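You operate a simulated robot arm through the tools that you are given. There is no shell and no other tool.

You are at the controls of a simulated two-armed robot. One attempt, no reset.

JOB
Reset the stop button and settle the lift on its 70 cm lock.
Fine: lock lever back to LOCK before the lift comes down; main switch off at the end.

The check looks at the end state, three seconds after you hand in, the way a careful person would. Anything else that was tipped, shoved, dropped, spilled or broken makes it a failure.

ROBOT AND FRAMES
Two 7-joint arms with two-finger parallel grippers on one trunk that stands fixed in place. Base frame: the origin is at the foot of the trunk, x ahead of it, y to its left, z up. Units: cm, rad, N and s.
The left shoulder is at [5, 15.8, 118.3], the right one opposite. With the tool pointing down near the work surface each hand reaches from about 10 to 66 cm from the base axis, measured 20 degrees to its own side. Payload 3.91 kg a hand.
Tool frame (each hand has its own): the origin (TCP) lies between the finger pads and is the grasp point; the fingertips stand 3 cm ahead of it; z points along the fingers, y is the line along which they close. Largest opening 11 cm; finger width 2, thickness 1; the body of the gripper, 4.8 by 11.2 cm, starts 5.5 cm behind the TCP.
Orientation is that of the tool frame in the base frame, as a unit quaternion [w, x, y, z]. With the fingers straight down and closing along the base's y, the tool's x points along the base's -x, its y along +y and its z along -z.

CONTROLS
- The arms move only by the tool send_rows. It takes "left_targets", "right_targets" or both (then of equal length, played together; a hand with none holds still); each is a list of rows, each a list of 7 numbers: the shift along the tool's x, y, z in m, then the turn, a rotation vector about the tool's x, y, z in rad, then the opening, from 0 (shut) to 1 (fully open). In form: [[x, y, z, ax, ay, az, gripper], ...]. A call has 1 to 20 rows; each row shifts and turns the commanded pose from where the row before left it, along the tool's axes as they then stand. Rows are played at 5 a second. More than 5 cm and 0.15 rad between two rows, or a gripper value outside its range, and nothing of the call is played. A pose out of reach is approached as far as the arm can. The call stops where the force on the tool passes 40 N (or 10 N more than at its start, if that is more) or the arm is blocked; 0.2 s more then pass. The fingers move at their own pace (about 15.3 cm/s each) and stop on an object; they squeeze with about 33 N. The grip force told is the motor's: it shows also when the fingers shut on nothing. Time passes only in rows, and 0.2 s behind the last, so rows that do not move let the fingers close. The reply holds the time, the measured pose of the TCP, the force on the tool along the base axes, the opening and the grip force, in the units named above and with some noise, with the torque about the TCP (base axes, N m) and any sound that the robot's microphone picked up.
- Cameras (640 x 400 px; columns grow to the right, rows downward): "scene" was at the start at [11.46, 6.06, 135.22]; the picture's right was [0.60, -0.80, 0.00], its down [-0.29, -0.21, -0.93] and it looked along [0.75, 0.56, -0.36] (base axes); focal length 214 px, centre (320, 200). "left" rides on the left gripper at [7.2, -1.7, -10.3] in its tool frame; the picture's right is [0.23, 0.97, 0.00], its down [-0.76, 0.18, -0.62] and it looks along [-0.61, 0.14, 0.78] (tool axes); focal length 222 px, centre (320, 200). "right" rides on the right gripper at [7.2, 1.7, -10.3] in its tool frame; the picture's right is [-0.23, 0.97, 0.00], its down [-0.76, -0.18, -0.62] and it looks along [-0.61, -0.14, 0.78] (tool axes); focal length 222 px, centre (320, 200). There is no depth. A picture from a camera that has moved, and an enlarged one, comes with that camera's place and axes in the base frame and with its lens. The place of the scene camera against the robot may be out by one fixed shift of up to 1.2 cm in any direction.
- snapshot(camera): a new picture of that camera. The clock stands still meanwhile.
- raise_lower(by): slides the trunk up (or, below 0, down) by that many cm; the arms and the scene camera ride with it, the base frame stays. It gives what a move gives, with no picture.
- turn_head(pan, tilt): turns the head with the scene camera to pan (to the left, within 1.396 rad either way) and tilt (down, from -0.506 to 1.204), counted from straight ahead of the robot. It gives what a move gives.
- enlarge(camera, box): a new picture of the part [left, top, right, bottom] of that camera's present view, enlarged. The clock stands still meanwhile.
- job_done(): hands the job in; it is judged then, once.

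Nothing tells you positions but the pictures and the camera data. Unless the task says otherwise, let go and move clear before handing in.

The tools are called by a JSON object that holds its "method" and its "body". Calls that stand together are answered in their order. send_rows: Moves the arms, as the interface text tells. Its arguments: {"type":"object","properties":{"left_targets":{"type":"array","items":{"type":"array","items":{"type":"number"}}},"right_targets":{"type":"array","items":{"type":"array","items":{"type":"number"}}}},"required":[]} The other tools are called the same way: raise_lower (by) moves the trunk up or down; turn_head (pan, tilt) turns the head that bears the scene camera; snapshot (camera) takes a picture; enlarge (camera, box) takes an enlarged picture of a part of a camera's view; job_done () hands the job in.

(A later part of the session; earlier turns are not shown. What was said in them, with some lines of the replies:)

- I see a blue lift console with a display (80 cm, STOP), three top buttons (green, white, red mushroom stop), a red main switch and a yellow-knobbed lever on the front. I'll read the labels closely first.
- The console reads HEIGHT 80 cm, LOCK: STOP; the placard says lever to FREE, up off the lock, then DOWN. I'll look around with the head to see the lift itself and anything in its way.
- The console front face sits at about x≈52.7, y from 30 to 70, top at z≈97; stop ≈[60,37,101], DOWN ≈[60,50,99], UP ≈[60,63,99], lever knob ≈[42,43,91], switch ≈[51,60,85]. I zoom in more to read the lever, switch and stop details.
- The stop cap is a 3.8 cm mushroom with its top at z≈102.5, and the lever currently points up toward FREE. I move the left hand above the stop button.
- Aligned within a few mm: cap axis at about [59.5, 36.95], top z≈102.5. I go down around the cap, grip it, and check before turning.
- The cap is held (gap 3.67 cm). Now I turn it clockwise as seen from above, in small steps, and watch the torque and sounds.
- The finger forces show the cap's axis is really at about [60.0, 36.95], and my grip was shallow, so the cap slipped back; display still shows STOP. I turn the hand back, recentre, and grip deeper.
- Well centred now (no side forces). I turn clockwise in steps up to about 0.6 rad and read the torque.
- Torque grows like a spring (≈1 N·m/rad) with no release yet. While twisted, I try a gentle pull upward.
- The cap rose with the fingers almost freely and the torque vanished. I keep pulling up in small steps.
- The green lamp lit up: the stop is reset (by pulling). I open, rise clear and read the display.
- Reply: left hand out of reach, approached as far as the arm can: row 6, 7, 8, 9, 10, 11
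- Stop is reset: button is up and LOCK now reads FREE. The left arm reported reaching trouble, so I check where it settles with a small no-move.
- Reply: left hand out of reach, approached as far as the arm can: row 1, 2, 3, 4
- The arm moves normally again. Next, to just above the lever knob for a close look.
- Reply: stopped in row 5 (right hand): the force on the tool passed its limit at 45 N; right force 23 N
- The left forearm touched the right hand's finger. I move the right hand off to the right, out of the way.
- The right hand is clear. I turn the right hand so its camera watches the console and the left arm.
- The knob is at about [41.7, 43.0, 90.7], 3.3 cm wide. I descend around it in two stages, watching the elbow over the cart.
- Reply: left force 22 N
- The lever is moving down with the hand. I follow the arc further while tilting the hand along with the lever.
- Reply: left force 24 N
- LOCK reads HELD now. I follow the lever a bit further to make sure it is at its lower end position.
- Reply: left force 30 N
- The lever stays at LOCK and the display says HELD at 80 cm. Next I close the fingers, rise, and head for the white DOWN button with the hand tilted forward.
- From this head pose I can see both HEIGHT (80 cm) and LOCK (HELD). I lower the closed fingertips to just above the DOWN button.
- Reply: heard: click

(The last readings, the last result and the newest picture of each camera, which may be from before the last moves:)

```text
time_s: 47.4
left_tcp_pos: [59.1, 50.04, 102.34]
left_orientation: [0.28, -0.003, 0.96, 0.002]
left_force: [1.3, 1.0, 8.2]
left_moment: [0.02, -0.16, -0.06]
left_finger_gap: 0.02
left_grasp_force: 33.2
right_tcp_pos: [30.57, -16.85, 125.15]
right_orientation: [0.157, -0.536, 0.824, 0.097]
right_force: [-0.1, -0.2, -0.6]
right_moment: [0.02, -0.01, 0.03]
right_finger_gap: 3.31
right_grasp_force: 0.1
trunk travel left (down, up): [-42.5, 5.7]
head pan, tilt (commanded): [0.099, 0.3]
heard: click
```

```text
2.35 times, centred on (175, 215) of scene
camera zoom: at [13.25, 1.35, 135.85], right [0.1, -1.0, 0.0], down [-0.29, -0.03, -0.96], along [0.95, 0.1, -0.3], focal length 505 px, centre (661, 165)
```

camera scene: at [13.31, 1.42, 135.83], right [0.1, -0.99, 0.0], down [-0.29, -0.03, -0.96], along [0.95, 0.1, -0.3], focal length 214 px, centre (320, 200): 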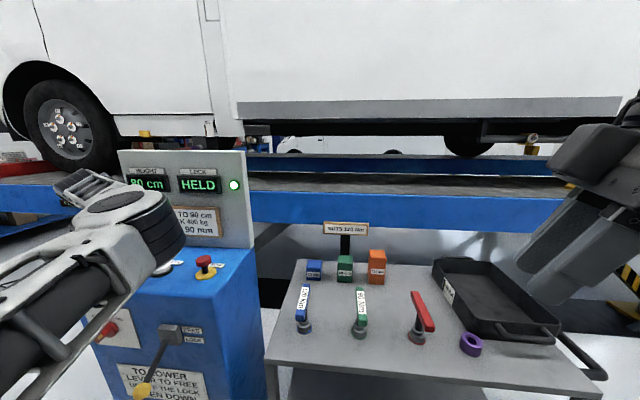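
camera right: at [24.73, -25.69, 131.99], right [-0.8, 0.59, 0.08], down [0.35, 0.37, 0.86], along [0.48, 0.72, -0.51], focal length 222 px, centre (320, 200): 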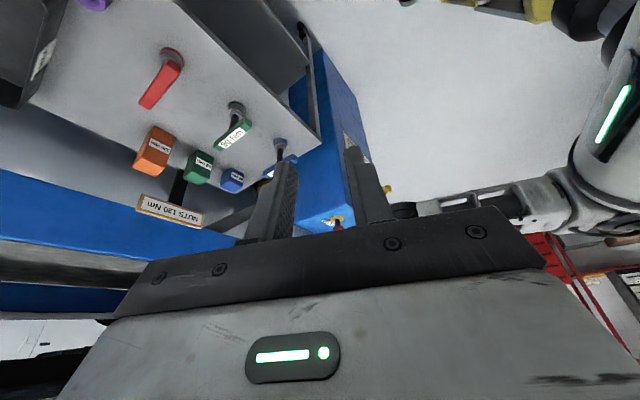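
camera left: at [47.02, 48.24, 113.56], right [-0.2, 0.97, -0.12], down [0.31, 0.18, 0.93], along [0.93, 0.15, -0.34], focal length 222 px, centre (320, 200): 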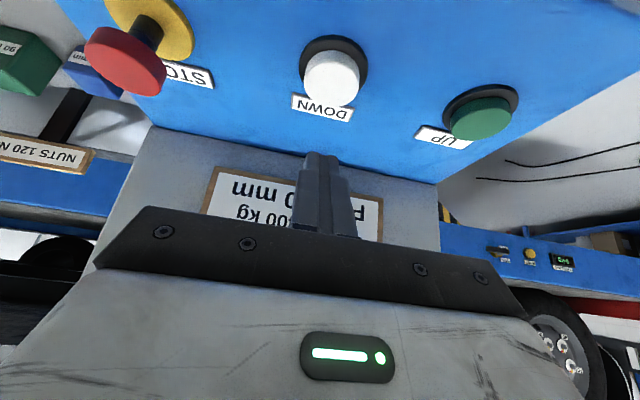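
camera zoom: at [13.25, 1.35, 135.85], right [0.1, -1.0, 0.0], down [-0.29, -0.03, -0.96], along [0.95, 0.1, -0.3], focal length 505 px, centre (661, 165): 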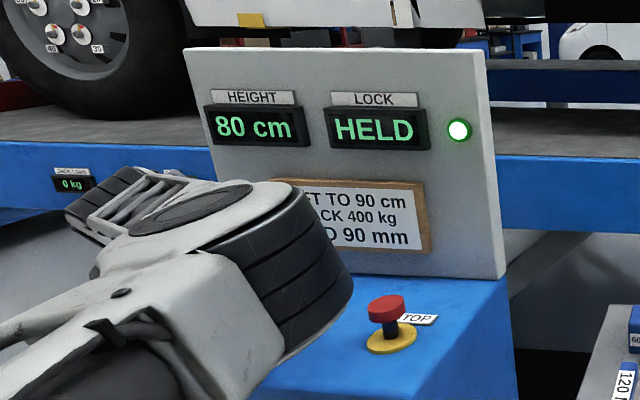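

A click was heard and the runway in the picture has begun to lower. I hold the button for a short while and look again.

{"method": "send_rows", "body": {"left_targets": [[0, 0, 0, 0, 0, 0, 0.0]]}}

{"method": "enlarge", "body": {"camera": "scene", "box": [80, 130, 270, 300]}}

```text
time_s: 47.8
left_tcp_pos: [59.11, 50.06, 102.32]
left_orientation: [0.279, -0.001, 0.96, 0.001]
left_force: [4.4, 2.8, 9.9]
left_moment: [0.04, -0.19, 0.01]
left_finger_gap: 0.02
left_grasp_force: 32.9
right_tcp_pos: [30.68, -16.96, 125.21]
right_orientation: [0.157, -0.536, 0.824, 0.097]
right_force: [-0.3, 0.1, 0.0]
right_moment: [-0.01, -0.03, 0.0]
right_finger_gap: 3.32
right_grasp_force: 0.1
trunk travel left (down, up): [-42.5, 5.7]
head pan, tilt (commanded): [0.099, 0.3]
```

```text
2.35 times, centred on (175, 215) of scene
camera zoom: at [13.26, 1.35, 135.84], right [0.1, -1.0, 0.0], down [-0.29, -0.03, -0.96], along [0.95, 0.1, -0.3], focal length 505 px, centre (661, 165)
```

zoom: 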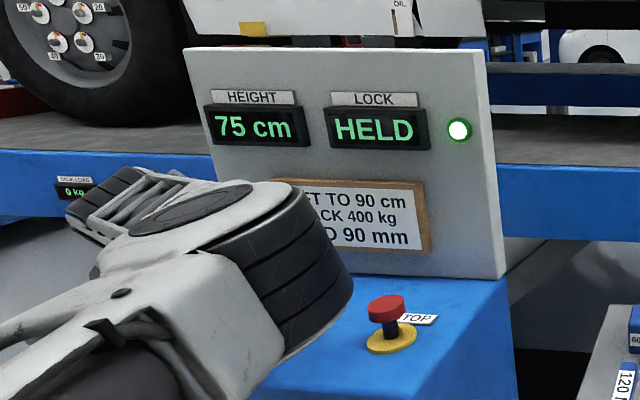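

It passed to 75 cm with the lever at LOCK; it should catch on the 70 cm lock. I keep holding.

{"method": "send_rows", "body": {"left_targets": [[0, 0, 0, 0, 0, 0, 0.0]]}}

{"method": "enlarge", "body": {"camera": "scene", "box": [80, 130, 270, 300]}}

```text
time_s: 48.2
left_tcp_pos: [59.02, 50.0, 102.26]
left_orientation: [0.28, -0.001, 0.96, 0.0]
left_force: [4.6, 2.6, 10.9]
left_moment: [0.09, -0.23, 0.02]
left_finger_gap: 0.01
left_grasp_force: 33.0
right_tcp_pos: [30.55, -16.9, 125.19]
right_orientation: [0.158, -0.536, 0.824, 0.097]
right_force: [0.5, 1.0, 0.3]
right_moment: [0.0, 0.0, -0.04]
right_finger_gap: 3.32
right_grasp_force: 0.1
trunk travel left (down, up): [-42.5, 5.7]
head pan, tilt (commanded): [0.099, 0.3]
```

```text
2.35 times, centred on (175, 215) of scene
camera zoom: at [13.25, 1.34, 135.84], right [0.1, -1.0, 0.0], down [-0.29, -0.03, -0.96], along [0.95, 0.1, -0.3], focal length 505 px, centre (661, 165)
```

zoom: 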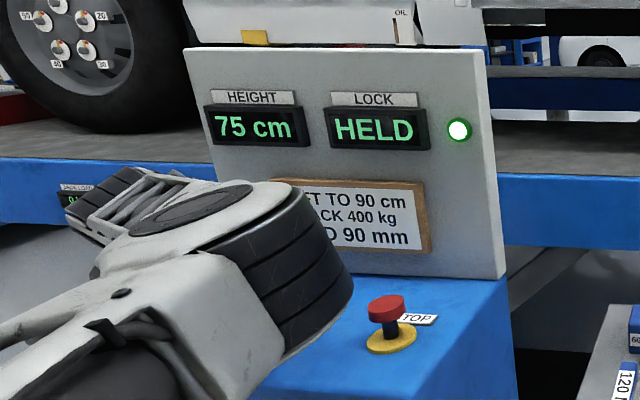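

{"method": "send_rows", "body": {"left_targets": [[0, 0, 0, 0, 0, 0, 0.0], [0, 0, 0, 0, 0, 0, 0.0]]}}

{"method": "enlarge", "body": {"camera": "scene", "box": [80, 130, 270, 300]}}

```text
time_s: 48.8
left_tcp_pos: [59.05, 50.05, 102.1]
left_orientation: [0.279, -0.001, 0.96, 0.001]
left_force: [5.7, 2.8, 13.9]
left_moment: [0.09, -0.23, 0.03]
left_finger_gap: 0.02
left_grasp_force: 33.0
right_tcp_pos: [30.55, -16.91, 125.14]
right_orientation: [0.157, -0.536, 0.824, 0.098]
right_force: [0.0, -0.4, -0.6]
right_moment: [0.0, 0.0, 0.0]
right_finger_gap: 3.31
right_grasp_force: 0.1
trunk travel left (down, up): [-42.5, 5.7]
head pan, tilt (commanded): [0.099, 0.3]
```

```text
2.35 times, centred on (175, 215) of scene
camera zoom: at [13.24, 1.34, 135.84], right [0.1, -1.0, 0.0], down [-0.29, -0.03, -0.96], along [0.95, 0.1, -0.29], focal length 505 px, centre (661, 165)
```

zoom: 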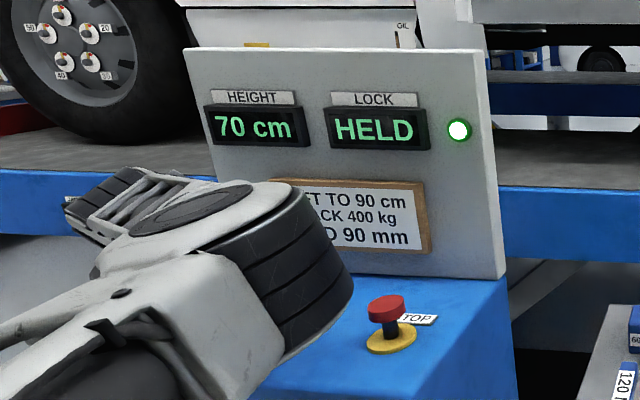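

{"method": "send_rows", "body": {"left_targets": [[0, 0, 0, 0, 0, 0, 0.0]]}}

{"method": "enlarge", "body": {"camera": "scene", "box": [80, 130, 270, 300]}}

```text
time_s: 49.2
left_tcp_pos: [59.02, 50.02, 102.25]
left_orientation: [0.279, -0.001, 0.96, 0.0]
left_force: [5.0, 4.1, 13.5]
left_moment: [0.06, -0.27, 0.05]
left_finger_gap: 0.0
left_grasp_force: 32.9
right_tcp_pos: [30.55, -16.86, 125.23]
right_orientation: [0.157, -0.536, 0.824, 0.097]
right_force: [0.4, 0.3, 0.4]
right_moment: [-0.02, -0.01, 0.0]
right_finger_gap: 3.3
right_grasp_force: 0.0
trunk travel left (down, up): [-42.5, 5.7]
head pan, tilt (commanded): [0.099, 0.3]
```

```text
2.35 times, centred on (175, 215) of scene
camera zoom: at [13.23, 1.33, 135.84], right [0.1, -1.0, 0.0], down [-0.29, -0.03, -0.96], along [0.95, 0.1, -0.29], focal length 505 px, centre (661, 165)
```

zoom: 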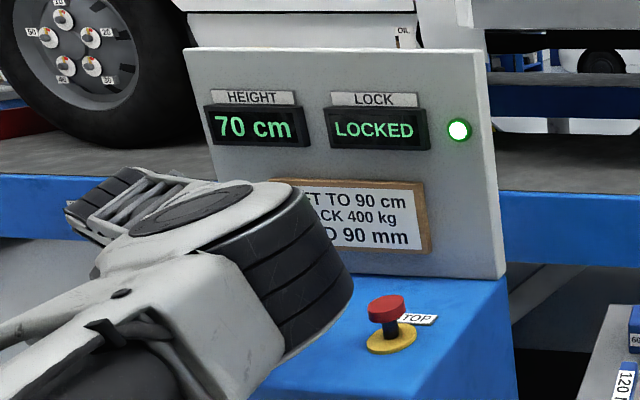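

LOCKED at 70 cm. I lift the fingers off DOWN and confirm it stays, then look closely at the main switch.

{"method": "send_rows", "body": {"left_targets": [[-0.0071, 0, -0.0112, 0, 0, 0, 0.0], [-0.0142, 0, -0.0225, 0, 0, 0, 0.0], [-0.0142, 0, -0.0225, 0, 0, 0, 0.0], [-0.0142, 0, -0.0225, 0, 0, 0, 0.0], [0, 0, 0, 0, 0, 0, 0.0]]}}

{"method": "enlarge", "body": {"camera": "scene", "box": [80, 130, 270, 300]}}

{"method": "snapshot", "body": {"camera": "scene"}}

```text
time_s: 50.4
left_tcp_pos: [59.22, 49.93, 111.26]
left_orientation: [0.278, -0.001, 0.961, 0.0]
left_force: [0.5, 0.5, 0.4]
left_moment: [-0.01, -0.01, 0.02]
left_finger_gap: 0.0
left_grasp_force: 32.9
right_tcp_pos: [30.61, -16.73, 125.16]
right_orientation: [0.155, -0.536, 0.824, 0.097]
right_force: [0.2, 0.3, -0.1]
right_moment: [-0.01, 0.04, 0.02]
right_finger_gap: 3.3
right_grasp_force: 0.1
trunk travel left (down, up): [-42.5, 5.7]
head pan, tilt (commanded): [0.099, 0.3]
```

```text
2.35 times, centred on (175, 215) of scene
camera zoom: at [13.32, 1.42, 135.82], right [0.1, -1.0, 0.0], down [-0.29, -0.03, -0.96], along [0.95, 0.09, -0.3], focal length 505 px, centre (661, 165)
```

zoom: 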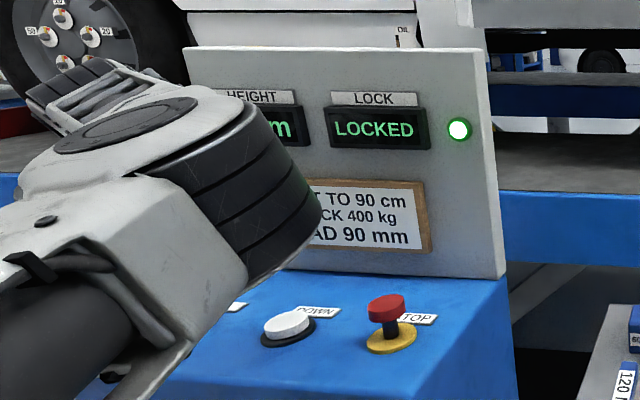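

```text
taken
camera scene: at [13.32, 1.42, 135.82], right [0.1, -1.0, 0.0], down [-0.29, -0.03, -0.96], along [0.95, 0.09, -0.3], focal length 214 px, centre (320, 200)
```

scene: 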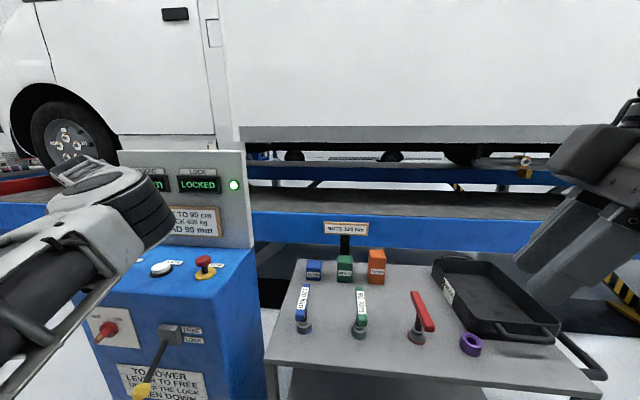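

The lift rests LOCKED at 70 cm with the lever down at LOCK. Now I bring the left hand back in front of the face near the main switch.

{"method": "send_rows", "body": {"left_targets": [[0.0303, 0.0133, -0.0113, 0, 0, 0, 0.3], [0.0303, 0.0133, -0.0113, 0, 0, 0, 0.3], [0.0303, 0.0133, -0.0113, 0, 0, 0, 0.3], [0.0303, 0.0133, -0.0113, 0, 0, 0, 0.3], [0.0303, 0.0133, -0.0113, 0, 0, 0, 0.3], [0.0303, 0.0133, -0.0113, 0, 0, 0, 0.3], [0, 0, 0, 0, 0, 0, 0.3]]}}

{"method": "snapshot", "body": {"camera": "left"}}

{"method": "turn_head", "body": {"pan": 0.75, "tilt": 0.5}}

{"method": "snapshot", "body": {"camera": "scene"}}

```text
time_s: 52.0
left_tcp_pos: [39.88, 58.03, 107.37]
left_orientation: [0.278, -0.001, 0.961, -0.001]
left_force: [0.1, 0.6, 0.0]
left_moment: [0.01, 0.01, -0.03]
left_finger_gap: 3.3
left_grasp_force: 0.1
right_tcp_pos: [30.63, -16.73, 125.07]
right_orientation: [0.156, -0.536, 0.824, 0.097]
right_force: [-0.2, -0.3, -0.5]
right_moment: [0.0, -0.02, -0.01]
right_finger_gap: 3.32
right_grasp_force: 0.2
trunk travel left (down, up): [-42.5, 5.7]
head pan, tilt (commanded): [0.099, 0.3]
```

```text
taken
camera left: at [28.17, 56.33, 112.33], right [-0.19, 0.97, -0.12], down [0.31, 0.18, 0.93], along [0.93, 0.14, -0.34], focal length 222 px, centre (320, 200)
```

left: 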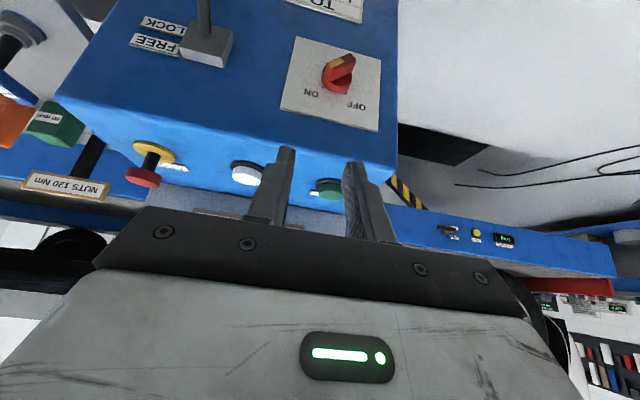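

```text
time_s: 53.1
left_tcp_pos: [39.93, 58.16, 107.5]
left_orientation: [0.278, -0.001, 0.96, 0.0]
left_force: [0.3, -0.1, -1.0]
left_moment: [0.0, 0.0, 0.03]
left_finger_gap: 3.28
left_grasp_force: 0.1
right_tcp_pos: [30.69, -16.81, 125.27]
right_orientation: [0.156, -0.536, 0.824, 0.097]
right_force: [-0.4, -0.4, 0.1]
right_moment: [-0.01, 0.04, -0.01]
right_finger_gap: 3.31
right_grasp_force: 0.0
trunk travel left (down, up): [-42.5, 5.7]
head pan, tilt (commanded): [0.75, 0.499]
```

```text
taken
camera scene: at [10.68, 6.68, 133.99], right [0.68, -0.73, 0.0], down [-0.35, -0.33, -0.88], along [0.64, 0.6, -0.48], focal length 214 px, centre (320, 200)
```

scene: 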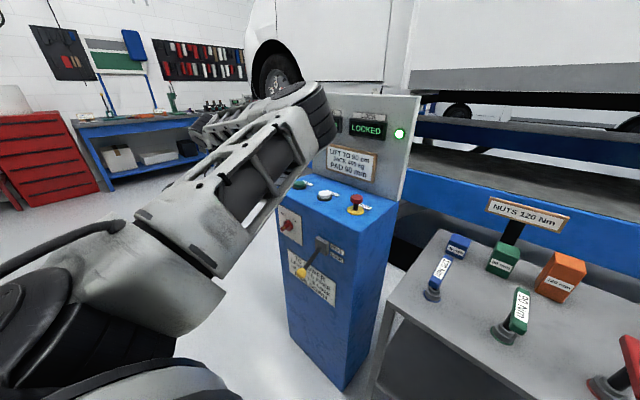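

{"method": "enlarge", "body": {"camera": "left", "box": [270, 30, 400, 140]}}

{"method": "enlarge", "body": {"camera": "scene", "box": [270, 200, 350, 260]}}

```text
3.64 times, centred on (335, 85) of left
camera zoom: at [28.22, 56.33, 112.34], right [-0.2, 0.97, -0.12], down [0.31, 0.18, 0.93], along [0.93, 0.14, -0.34], focal length 808 px, centre (266, 618)
```

zoom: 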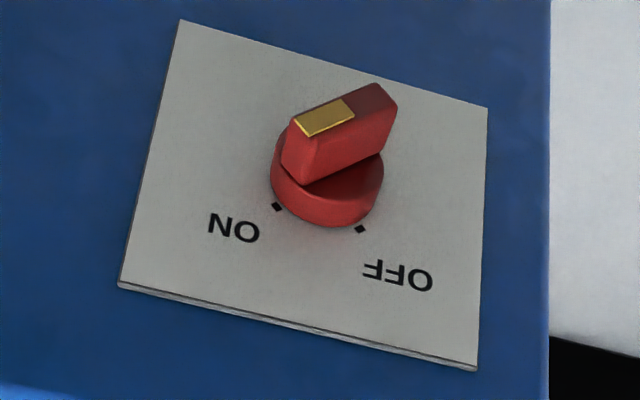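

```text
6.67 times, centred on (310, 230) of scene
camera zoom: at [10.68, 6.68, 133.99], right [0.68, -0.73, 0.0], down [-0.35, -0.33, -0.88], along [0.64, 0.6, -0.48], focal length 1430 px, centre (387, 0)
```

zoom: 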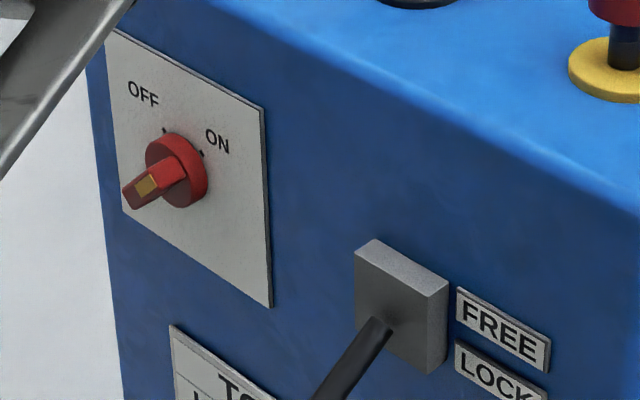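

The switch blade points its orange mark up-right at ON; OFF is 90° counter-clockwise, up-left. I pitch the hand to point straight forward, gripper open wider.

{"method": "send_rows", "body": {"left_targets": [[-0.0093, 0.003, 0.0059, 0, -0.144, 0, 0.4], [-0.0084, 0.003, 0.0072, 0, -0.144, 0, 0.4], [-0.0073, 0.003, 0.0083, 0, -0.144, 0, 0.4], [-0.006, 0.003, 0.0092, 0, -0.144, 0, 0.4], [-0.0046, 0.003, 0.01, 0, -0.144, 0, 0.4], [-0.0031, 0.003, 0.0106, 0, -0.144, 0, 0.4], [-0.0016, 0.003, 0.0109, 0, -0.144, 0, 0.4], [0, 0, 0, 0, 0, 0, 0.4]]}}

{"method": "snapshot", "body": {"camera": "scene"}}

{"method": "snapshot", "body": {"camera": "left"}}

```text
time_s: 54.9
left_tcp_pos: [47.71, 60.19, 107.31]
left_orientation: [0.708, -0.001, 0.706, 0.001]
left_force: [0.0, -0.6, -0.3]
left_moment: [0.02, 0.06, -0.01]
left_finger_gap: 4.39
left_grasp_force: 0.0
right_tcp_pos: [30.6, -16.76, 125.13]
right_orientation: [0.156, -0.537, 0.823, 0.098]
right_force: [-0.2, -0.3, -1.0]
right_moment: [-0.02, 0.06, 0.0]
right_finger_gap: 3.3
right_grasp_force: 0.1
trunk travel left (down, up): [-42.5, 5.7]
head pan, tilt (commanded): [0.75, 0.499]
```

```text
taken
camera scene: at [10.67, 6.67, 133.99], right [0.68, -0.73, 0.0], down [-0.35, -0.33, -0.88], along [0.64, 0.6, -0.48], focal length 214 px, centre (320, 200)
```

scene: 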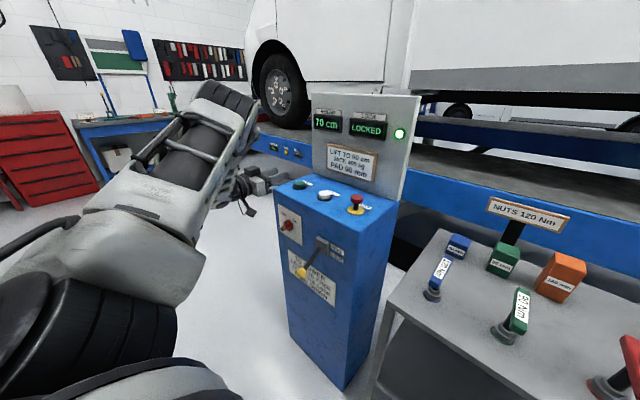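

```text
taken
camera left: at [37.3, 58.44, 100.06], right [0.0, 0.97, -0.23], down [-0.63, 0.18, 0.76], along [0.78, 0.14, 0.61], focal length 222 px, centre (320, 200)
```

left: 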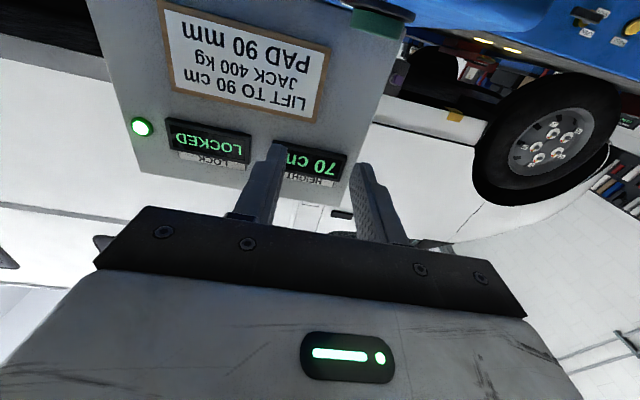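

The hand is horizontal with the elbow up and clear; display reads 70 cm, LOCKED. I back off a bit and lower to switch height.

{"method": "send_rows", "body": {"left_targets": [[0, 0, -0.038, 0, 0, 0, 0.4], [0, 0, -0.038, 0, 0, 0, 0.4], [0.037, 0, 0, 0, 0, 0, 0.4], [0.037, 0, 0, 0, 0, 0, 0.4], [0.037, 0, 0, 0, 0, 0, 0.4], [0.037, 0, 0, 0, 0, 0, 0.4], [0.037, 0, 0, 0, 0, 0, 0.4], [0.037, 0, 0, 0, 0, 0, 0.4], [0, 0, 0, 0, 0, 0, 0.4]]}}

{"method": "snapshot", "body": {"camera": "left"}}

{"method": "snapshot", "body": {"camera": "scene"}}

```text
time_s: 56.9
left_tcp_pos: [40.15, 60.13, 87.6]
left_orientation: [0.706, -0.001, 0.708, 0.0]
left_force: [0.2, 0.7, -0.3]
left_moment: [0.02, 0.01, -0.01]
left_finger_gap: 4.39
left_grasp_force: 0.1
left hand out of reach, approached as far as the arm can: row 8
right_tcp_pos: [30.61, -16.81, 125.06]
right_orientation: [0.156, -0.536, 0.824, 0.097]
right_force: [-0.4, -0.4, -0.5]
right_moment: [0.02, 0.01, -0.03]
right_finger_gap: 3.29
right_grasp_force: 0.0
trunk travel left (down, up): [-42.5, 5.7]
head pan, tilt (commanded): [0.75, 0.499]
```

```text
taken
camera left: at [29.71, 58.33, 80.38], right [0.0, 0.97, -0.23], down [-0.62, 0.18, 0.76], along [0.78, 0.14, 0.6], focal length 222 px, centre (320, 200)
```

left: 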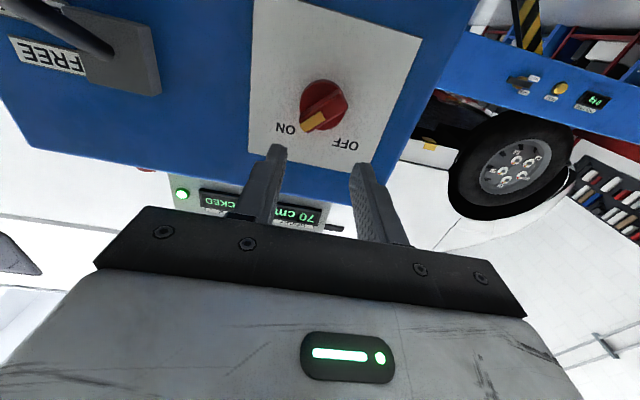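

```text
taken
camera scene: at [10.68, 6.7, 133.98], right [0.68, -0.73, 0.0], down [-0.35, -0.33, -0.88], along [0.64, 0.6, -0.48], focal length 214 px, centre (320, 200)
```

scene: 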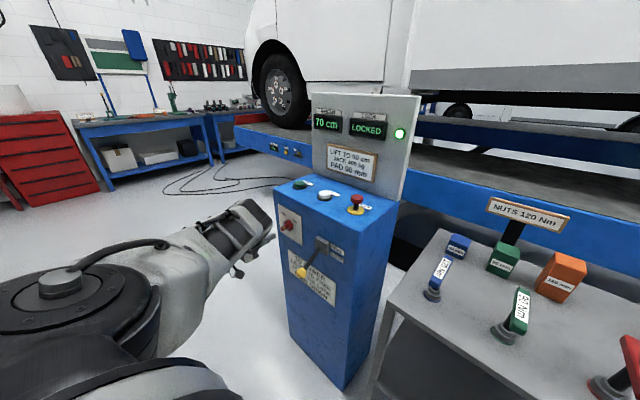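

{"method": "enlarge", "body": {"camera": "left", "box": [250, 50, 410, 180]}}

{"method": "raise_lower", "body": {"by": -10}}

{"method": "snapshot", "body": {"camera": "left"}}

{"method": "snapshot", "body": {"camera": "scene"}}

```text
3.08 times, centred on (330, 115) of left
camera zoom: at [29.71, 58.33, 80.38], right [0.0, 0.97, -0.23], down [-0.62, 0.18, 0.76], along [0.78, 0.14, 0.6], focal length 684 px, centre (289, 462)
```

zoom: 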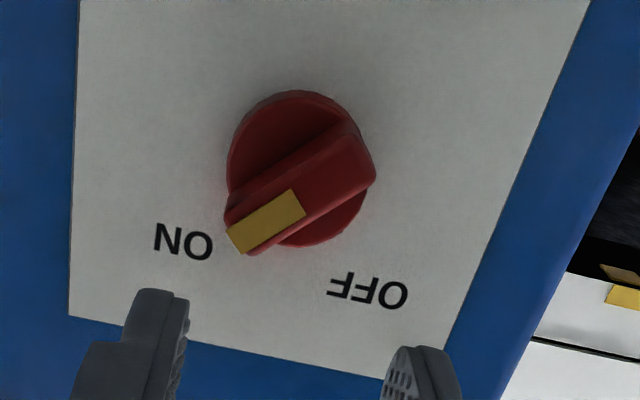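

```text
time_s: 58.2
left_tcp_pos: [40.06, 60.13, 77.63]
left_orientation: [0.706, -0.001, 0.708, 0.0]
left_force: [0.2, 0.0, -1.3]
left_moment: [-0.02, 0.0, 0.0]
left_finger_gap: 4.42
left_grasp_force: 0.0
right_tcp_pos: [30.51, -16.84, 115.09]
right_orientation: [0.157, -0.536, 0.824, 0.097]
right_force: [-0.1, 0.6, 0.4]
right_moment: [0.01, 0.01, 0.01]
right_finger_gap: 3.32
right_grasp_force: 0.1
trunk travel left (down, up): [-32.5, 15.7]
head pan, tilt (commanded): [0.75, 0.499]
```

```text
taken
camera left: at [29.69, 58.35, 70.43], right [0.0, 0.97, -0.23], down [-0.62, 0.18, 0.76], along [0.78, 0.14, 0.6], focal length 222 px, centre (320, 200)
```

left: 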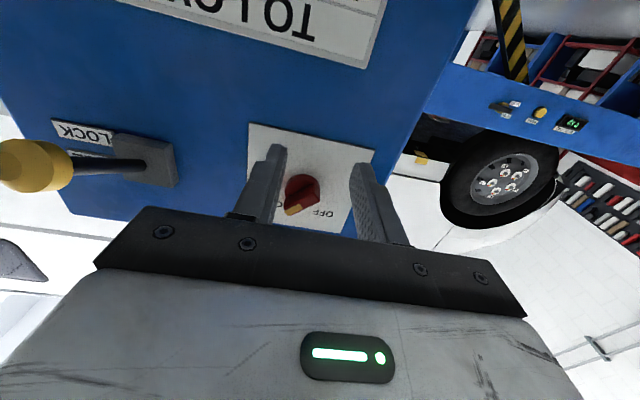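

```text
taken
camera scene: at [10.66, 6.68, 123.99], right [0.68, -0.73, 0.0], down [-0.35, -0.33, -0.88], along [0.64, 0.6, -0.48], focal length 214 px, centre (320, 200)
```

scene: 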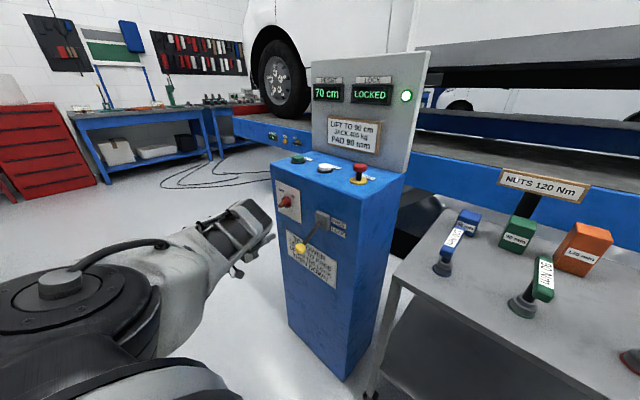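

{"method": "enlarge", "body": {"camera": "left", "box": [240, 130, 380, 240]}}

{"method": "enlarge", "body": {"camera": "scene", "box": [260, 170, 360, 270]}}

```text
3.64 times, centred on (310, 185) of left
camera zoom: at [29.69, 58.35, 70.43], right [0.0, 0.97, -0.23], down [-0.62, 0.18, 0.76], along [0.78, 0.14, 0.6], focal length 808 px, centre (356, 254)
```

zoom: 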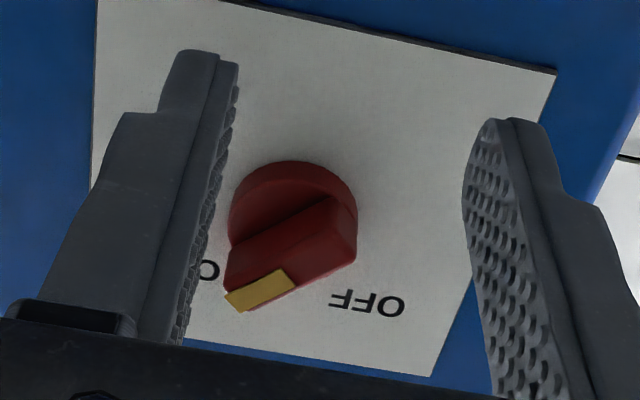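

```text
4.00 times, centred on (310, 220) of scene
camera zoom: at [10.66, 6.68, 123.99], right [0.68, -0.73, 0.0], down [-0.35, -0.33, -0.88], along [0.64, 0.6, -0.48], focal length 858 px, centre (360, 120)
```

zoom: 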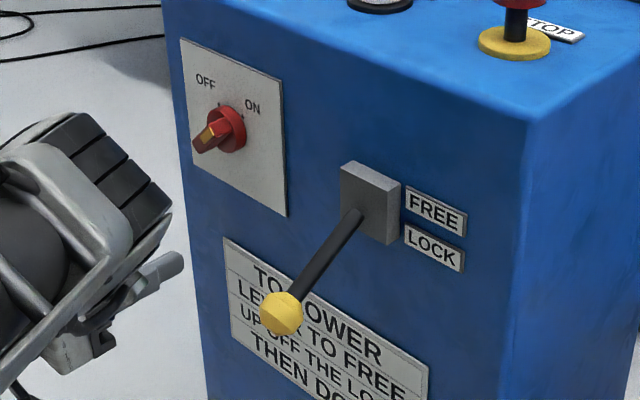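

The switch axis is at about y=60.0, z=86.0, with the blade's outer face at x≈48.1. I raise the hand to that height and roll 45° so the fingers straddle the blade.

{"method": "send_rows", "body": {"left_targets": [[-0.0279, -0.0003, 0, 0, 0, 0, 0.4], [-0.0279, -0.0003, 0, 0, 0, 0, 0.4], [-0.0279, -0.0004, 0, 0, 0, 0, 0.4], [0, 0, 0, 0, 0, 0.131, 0.4], [0, 0, 0, 0, 0, 0.131, 0.4], [0, 0, 0, 0, 0, 0.131, 0.4], [0, 0, 0, 0, 0, 0.131, 0.4], [0, 0, 0, 0, 0, 0.131, 0.4], [0, 0, 0, 0, 0, 0.13, 0.4], [0, 0, 0, 0, 0, 0, 0.4]]}}

{"method": "snapshot", "body": {"camera": "left"}}

{"method": "snapshot", "body": {"camera": "scene"}}

```text
time_s: 60.4
left_tcp_pos: [40.12, 60.01, 86.02]
left_orientation: [0.653, 0.271, 0.654, 0.27]
left_force: [0.3, 0.3, -0.4]
left_moment: [0.0, 0.03, -0.01]
left_finger_gap: 4.41
left_grasp_force: 0.0
right_tcp_pos: [30.61, -16.72, 115.17]
right_orientation: [0.156, -0.536, 0.824, 0.098]
right_force: [0.1, -0.2, 0.1]
right_moment: [-0.01, 0.02, 0.0]
right_finger_gap: 3.29
right_grasp_force: 0.1
trunk travel left (down, up): [-32.5, 15.7]
head pan, tilt (commanded): [0.75, 0.499]
```

```text
taken
camera left: at [29.71, 63.88, 79.75], right [0.0, 0.85, 0.53], down [-0.62, -0.41, 0.67], along [0.78, -0.33, 0.53], focal length 222 px, centre (320, 200)
```

left: 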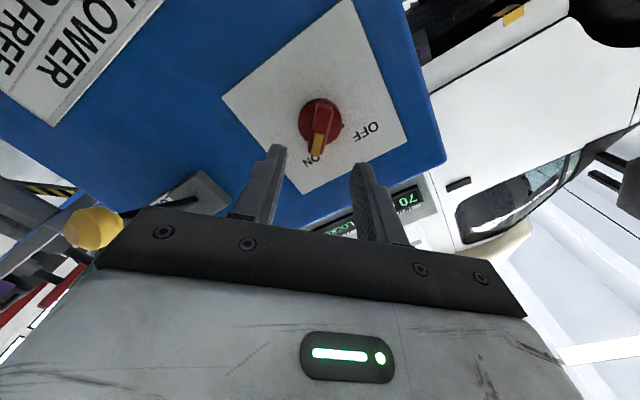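

```text
taken
camera scene: at [10.67, 6.68, 123.99], right [0.68, -0.73, 0.0], down [-0.35, -0.33, -0.88], along [0.64, 0.6, -0.48], focal length 214 px, centre (320, 200)
```

scene: 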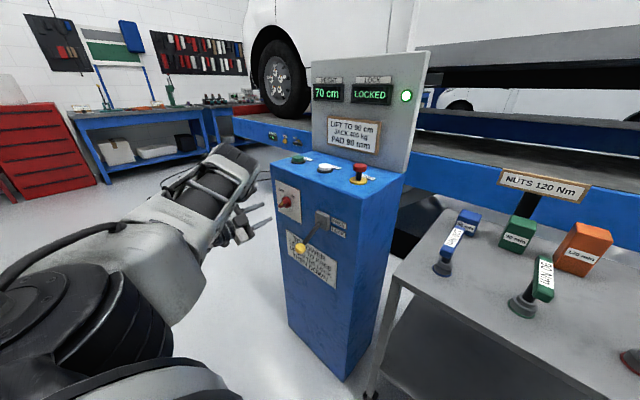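

{"method": "enlarge", "body": {"camera": "left", "box": [250, 70, 390, 190]}}

```text
3.33 times, centred on (320, 130) of left
camera zoom: at [29.71, 63.88, 79.75], right [0.0, 0.85, 0.53], down [-0.62, -0.41, 0.67], along [0.78, -0.33, 0.53], focal length 740 px, centre (320, 433)
```

zoom: 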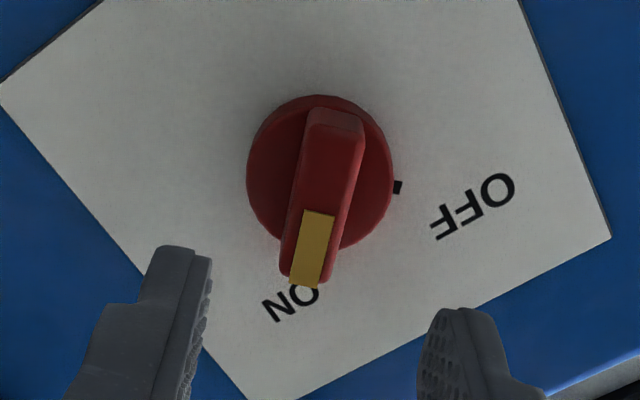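

Well aligned: fingers straddle the blade. I advance to it.

{"method": "send_rows", "body": {"left_targets": [[0.0015, 0, 0.0165, 0, 0, 0, 0.4], [0, 0, 0.0165, 0, 0, 0, 0.4], [0, 0, 0.0165, 0, 0, 0, 0.4], [0, 0, 0.0165, 0, 0, 0, 0.4], [0, 0, 0, 0, 0, 0, 0.4]]}}

{"method": "snapshot", "body": {"camera": "left"}}

{"method": "enlarge", "body": {"camera": "scene", "box": [230, 150, 350, 270]}}

```text
time_s: 61.6
left_tcp_pos: [46.86, 60.13, 85.81]
left_orientation: [0.652, 0.269, 0.655, 0.27]
left_force: [-0.9, 0.1, -1.1]
left_moment: [0.02, 0.03, 0.03]
left_finger_gap: 4.42
left_grasp_force: 0.1
right_tcp_pos: [30.7, -16.78, 115.13]
right_orientation: [0.156, -0.536, 0.824, 0.097]
right_force: [0.2, 0.4, 0.3]
right_moment: [0.03, -0.02, -0.01]
right_finger_gap: 3.31
right_grasp_force: 0.1
trunk travel left (down, up): [-32.5, 15.7]
head pan, tilt (commanded): [0.75, 0.499]
```

```text
taken
camera left: at [36.33, 64.02, 79.53], right [0.0, 0.85, 0.53], down [-0.62, -0.41, 0.67], along [0.78, -0.33, 0.53], focal length 222 px, centre (320, 200)
```

left: 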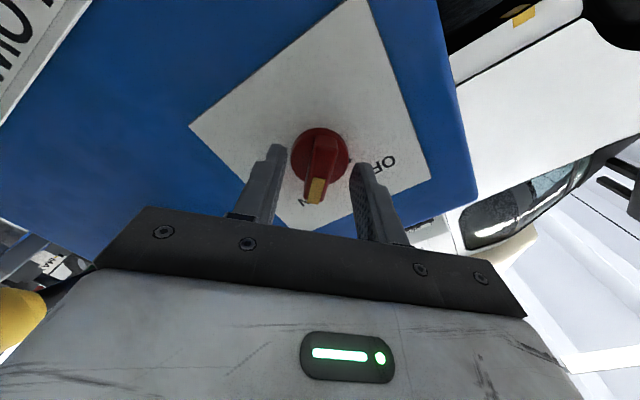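

```text
3.33 times, centred on (290, 210) of scene
camera zoom: at [10.68, 6.68, 123.99], right [0.68, -0.73, 0.0], down [-0.35, -0.33, -0.88], along [0.64, 0.6, -0.48], focal length 715 px, centre (420, 167)
```

zoom: 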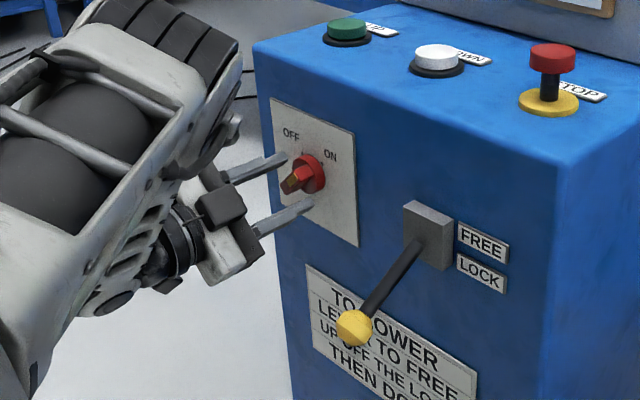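

{"method": "send_rows", "body": {"left_targets": [[0, 0, 0, 0, 0, 0, 0.0], [0, 0, 0, 0, 0, 0, 0.0], [0, 0, 0, 0, 0, 0, 0.0]]}}

{"method": "enlarge", "body": {"camera": "left", "box": [240, 100, 400, 240]}}

```text
time_s: 62.4
left_tcp_pos: [46.65, 60.07, 85.78]
left_orientation: [0.652, 0.27, 0.655, 0.271]
left_force: [3.2, 4.6, 2.6]
left_moment: [-0.03, 0.16, 0.3]
left_finger_gap: 1.51
left_grasp_force: 45.2
right_tcp_pos: [30.67, -16.75, 115.11]
right_orientation: [0.156, -0.536, 0.824, 0.098]
right_force: [-0.3, -0.6, -0.6]
right_moment: [-0.03, 0.01, 0.03]
right_finger_gap: 3.29
right_grasp_force: 0.0
trunk travel left (down, up): [-32.5, 15.7]
head pan, tilt (commanded): [0.75, 0.499]
```

```text
2.86 times, centred on (320, 170) of left
camera zoom: at [36.33, 64.04, 79.55], right [0.0, 0.85, 0.53], down [-0.62, -0.41, 0.67], along [0.78, -0.33, 0.53], focal length 635 px, centre (320, 286)
```

zoom: 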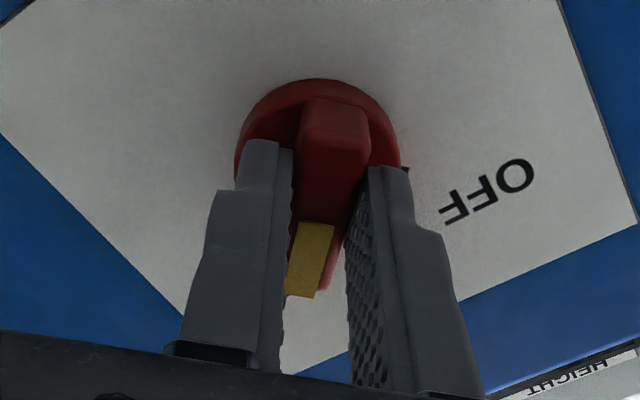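

The blade is held. I turn it counter-clockwise half way and check.

{"method": "send_rows", "body": {"left_targets": [[0, 0, 0, 0, 0, -0.13, 0.0], [0, 0, 0, 0, 0, -0.13, 0.0], [0, 0, 0, 0, 0, -0.13, 0.0], [0, 0, 0, 0, 0, -0.13, 0.0], [0, 0, 0, 0, 0, -0.13, 0.0], [0, 0, 0, 0, 0, -0.13, 0.0]]}}

{"method": "enlarge", "body": {"camera": "left", "box": [240, 100, 400, 240]}}

{"method": "snapshot", "body": {"camera": "scene"}}

```text
time_s: 63.8
left_tcp_pos: [46.87, 59.97, 85.75]
left_orientation: [0.705, 0.0, 0.709, -0.001]
left_force: [-1.9, -8.6, -8.8]
left_moment: [0.02, -1.14, -0.19]
left_finger_gap: 1.45
left_grasp_force: 45.2
right_tcp_pos: [30.64, -16.74, 115.09]
right_orientation: [0.156, -0.536, 0.824, 0.097]
right_force: [-0.3, 0.1, 0.5]
right_moment: [-0.01, -0.01, 0.01]
right_finger_gap: 3.29
right_grasp_force: 0.1
trunk travel left (down, up): [-32.5, 15.7]
head pan, tilt (commanded): [0.75, 0.499]
```

```text
2.86 times, centred on (320, 170) of left
camera zoom: at [36.31, 58.27, 78.59], right [0.0, 0.97, -0.23], down [-0.62, 0.18, 0.77], along [0.79, 0.14, 0.6], focal length 635 px, centre (320, 286)
```

zoom: 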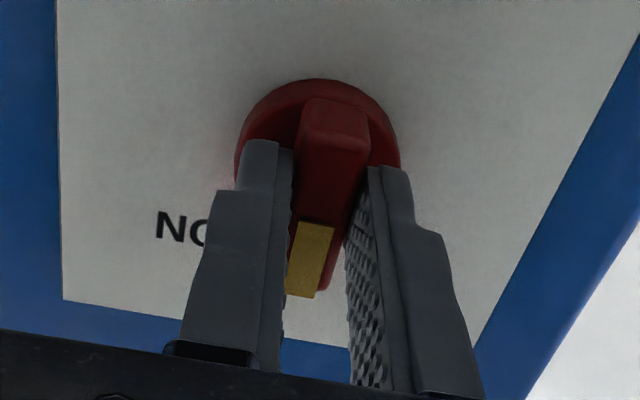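

```text
taken
camera scene: at [10.7, 6.69, 123.98], right [0.68, -0.73, 0.0], down [-0.35, -0.33, -0.88], along [0.64, 0.6, -0.48], focal length 214 px, centre (320, 200)
```

scene: 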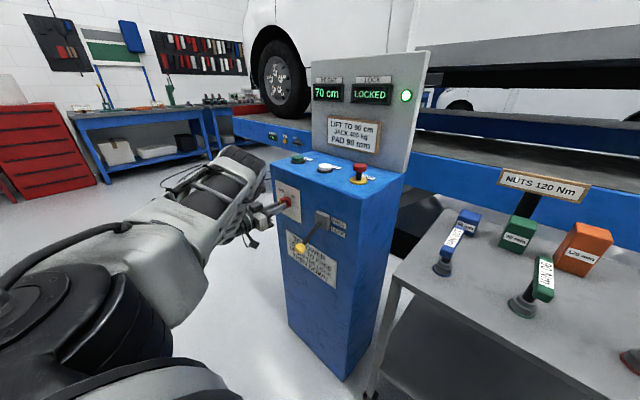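

{"method": "send_rows", "body": {"left_targets": [[0.001, -0.001, 0, 0, 0, -0.13, 0.0], [0, 0, 0, 0, 0, -0.13, 0.0], [0, 0, 0, 0, 0, -0.13, 0.0], [0, 0, 0, 0, 0, -0.13, 0.0], [0, 0, 0, 0, 0, -0.13, 0.0], [0, 0, 0, 0, 0, -0.13, 0.0], [0, 0, 0, 0, 0, -0.05, 0.0]]}}

{"method": "enlarge", "body": {"camera": "left", "box": [240, 100, 400, 240]}}

{"method": "snapshot", "body": {"camera": "scene"}}

```text
time_s: 65.4
left_tcp_pos: [46.77, 59.86, 85.8]
left_orientation: [0.647, -0.283, 0.649, -0.284]
left_force: [-5.7, -22.8, -2.8]
left_moment: [1.11, -0.31, -0.1]
left_finger_gap: 1.5
left_grasp_force: 45.1
right_tcp_pos: [30.63, -16.98, 115.06]
right_orientation: [0.157, -0.536, 0.823, 0.099]
right_force: [-0.6, -0.2, -0.3]
right_moment: [-0.01, 0.0, 0.03]
right_finger_gap: 3.3
right_grasp_force: 0.0
trunk travel left (down, up): [-32.5, 15.7]
head pan, tilt (commanded): [0.75, 0.499]
```

```text
2.86 times, centred on (320, 170) of left
camera zoom: at [36.32, 53.34, 82.2], right [0.0, 0.49, -0.87], down [-0.62, 0.68, 0.39], along [0.78, 0.54, 0.31], focal length 635 px, centre (320, 286)
```

zoom: 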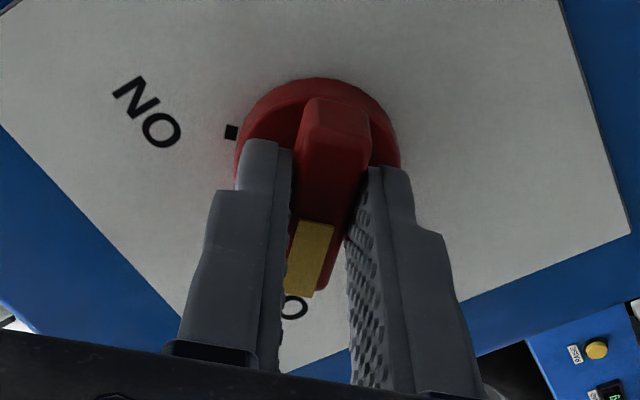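

```text
taken
camera scene: at [10.64, 6.5, 124.0], right [0.68, -0.73, 0.0], down [-0.35, -0.32, -0.88], along [0.64, 0.6, -0.48], focal length 214 px, centre (320, 200)
```

scene: 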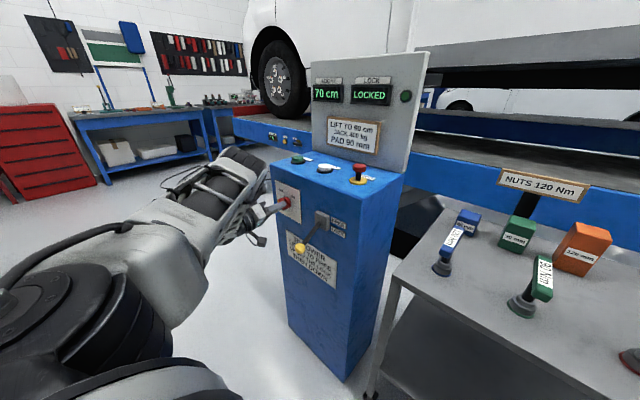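

The lamp has gone out and the pointer is at OFF. I open the fingers and back straight out.

{"method": "send_rows", "body": {"left_targets": [[0, 0, 0, 0, 0, 0, 0.4], [0, 0, 0, 0, 0, 0, 0.4], [0, 0, -0.02, 0, 0, 0, 0.4], [0, 0, -0.03, 0, 0, 0, 0.4], [0, 0, -0.03, 0, 0, 0, 0.4], [0, 0, -0.02, 0, 0, 0, 0.4], [0, 0, 0, 0, 0, 0, 0.4]]}}

{"method": "snapshot", "body": {"camera": "left"}}

{"method": "enlarge", "body": {"camera": "scene", "box": [260, 70, 440, 270]}}

```text
time_s: 67.0
left_tcp_pos: [36.64, 59.82, 85.67]
left_orientation: [0.647, -0.284, 0.648, -0.283]
left_force: [0.6, -0.9, -0.2]
left_moment: [-0.04, -0.01, -0.01]
left_finger_gap: 4.4
left_grasp_force: 0.1
right_tcp_pos: [30.54, -16.85, 115.01]
right_orientation: [0.155, -0.537, 0.823, 0.097]
right_force: [0.2, 0.6, -0.7]
right_moment: [-0.01, -0.01, 0.01]
right_finger_gap: 3.29
right_grasp_force: 0.1
trunk travel left (down, up): [-32.5, 15.7]
head pan, tilt (commanded): [0.75, 0.499]
```

```text
taken
camera left: at [26.19, 53.35, 82.1], right [0.0, 0.49, -0.87], down [-0.62, 0.68, 0.39], along [0.78, 0.54, 0.31], focal length 222 px, centre (320, 200)
```

left: 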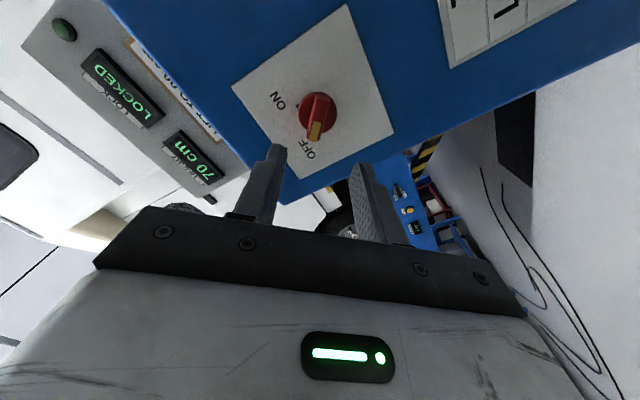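

```text
2.00 times, centred on (350, 170) of scene
camera zoom: at [10.67, 6.69, 123.99], right [0.68, -0.73, 0.0], down [-0.35, -0.33, -0.88], along [0.64, 0.6, -0.48], focal length 429 px, centre (260, 260)
```

zoom: 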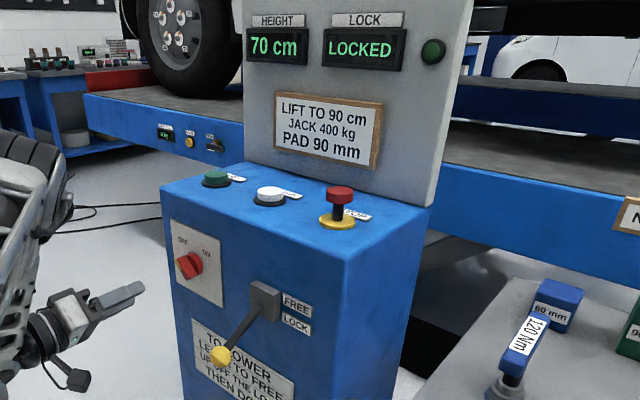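

Everything looks set: 70 cm LOCKED, lever at LOCK, switch at OFF, stop button out. A last close check of the switch, lever and the surroundings before handing in.

{"method": "enlarge", "body": {"camera": "left", "box": [230, 50, 410, 180]}}

{"method": "enlarge", "body": {"camera": "scene", "box": [265, 170, 385, 270]}}

{"method": "turn_head", "body": {"pan": 0.1, "tilt": 0.45}}

{"method": "snapshot", "body": {"camera": "scene"}}

```text
3.08 times, centred on (320, 115) of left
camera zoom: at [26.19, 53.35, 82.1], right [0.0, 0.49, -0.87], down [-0.62, 0.68, 0.39], along [0.78, 0.54, 0.31], focal length 684 px, centre (320, 462)
```

zoom: 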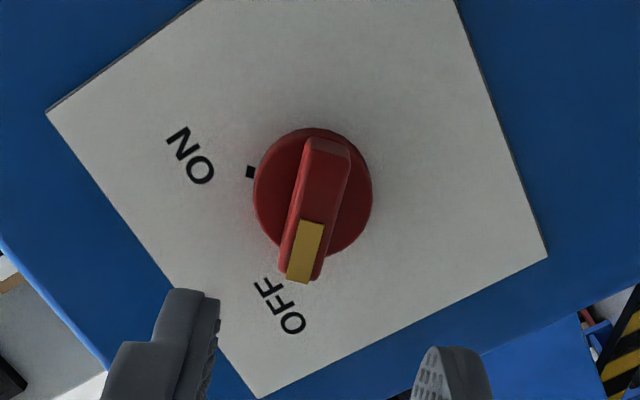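

```text
4.00 times, centred on (325, 220) of scene
camera zoom: at [10.67, 6.69, 123.99], right [0.68, -0.73, 0.0], down [-0.35, -0.33, -0.88], along [0.64, 0.6, -0.48], focal length 858 px, centre (300, 120)
```

zoom: 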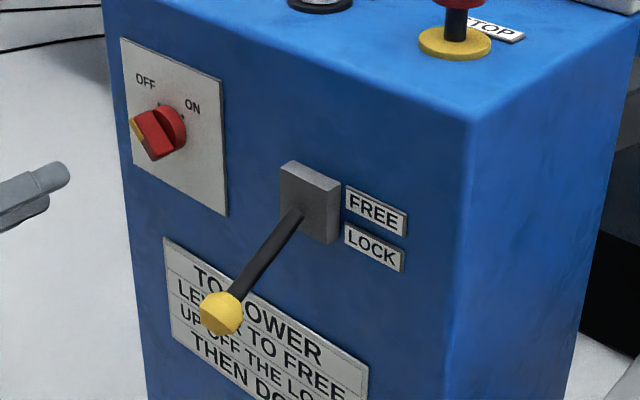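

```text
time_s: 68.0
left_tcp_pos: [36.67, 59.85, 85.69]
left_orientation: [0.647, -0.284, 0.648, -0.283]
left_force: [-0.6, 1.5, -0.8]
left_moment: [-0.02, 0.02, -0.01]
left_finger_gap: 4.43
left_grasp_force: 0.1
right_tcp_pos: [30.66, -16.74, 115.1]
right_orientation: [0.155, -0.537, 0.824, 0.097]
right_force: [0.4, 0.2, 0.8]
right_moment: [0.0, 0.0, -0.01]
right_finger_gap: 3.31
right_grasp_force: 0.1
trunk travel left (down, up): [-32.5, 15.7]
head pan, tilt (commanded): [0.099, 0.45]
```

```text
taken
camera scene: at [13.16, 1.4, 124.43], right [0.1, -0.99, 0.0], down [-0.43, -0.04, -0.9], along [0.9, 0.09, -0.44], focal length 214 px, centre (320, 200)
```

scene: 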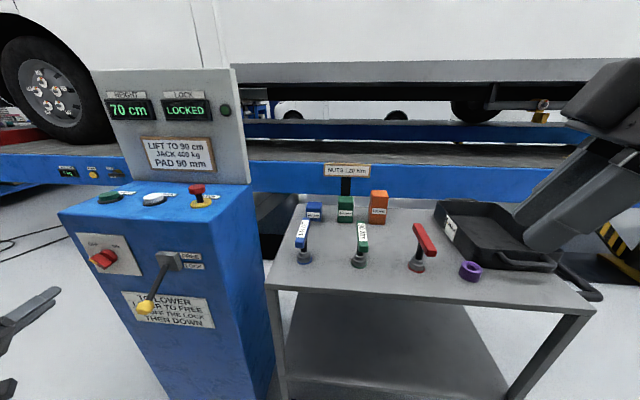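

The lift rests at 70 cm LOCKED, the lever is at LOCK, the stop button is out, the main switch is at OFF with the lamp dark. The cart is undisturbed and both hands are clear, so I hand in.

{"method": "job_done", "body": {}}

```text
The job is handed in.
```

The job is handed in. My last pictures show the lift resting on its 70 cm lock, with the display reading 70 cm and LOCKED. I haven't seen the check's result.

- **Stop button:** reset. It released on an upward pull after twisting alone had not freed it, and the green lamp came on.
- **Lock lever:** moved from FREE to LOCK before I pressed DOWN, and it stayed there. The lift came down from 80 cm and caught on the lock.
- **Main switch:** turned to OFF at the end, and the green lamp is out.

One slip along the way: the left forearm bumped the right hand's finger while I was moving to the lever. I moved the right hand aside. The cart and its tools looked undisturbed in the final picture, and both hands are clear.
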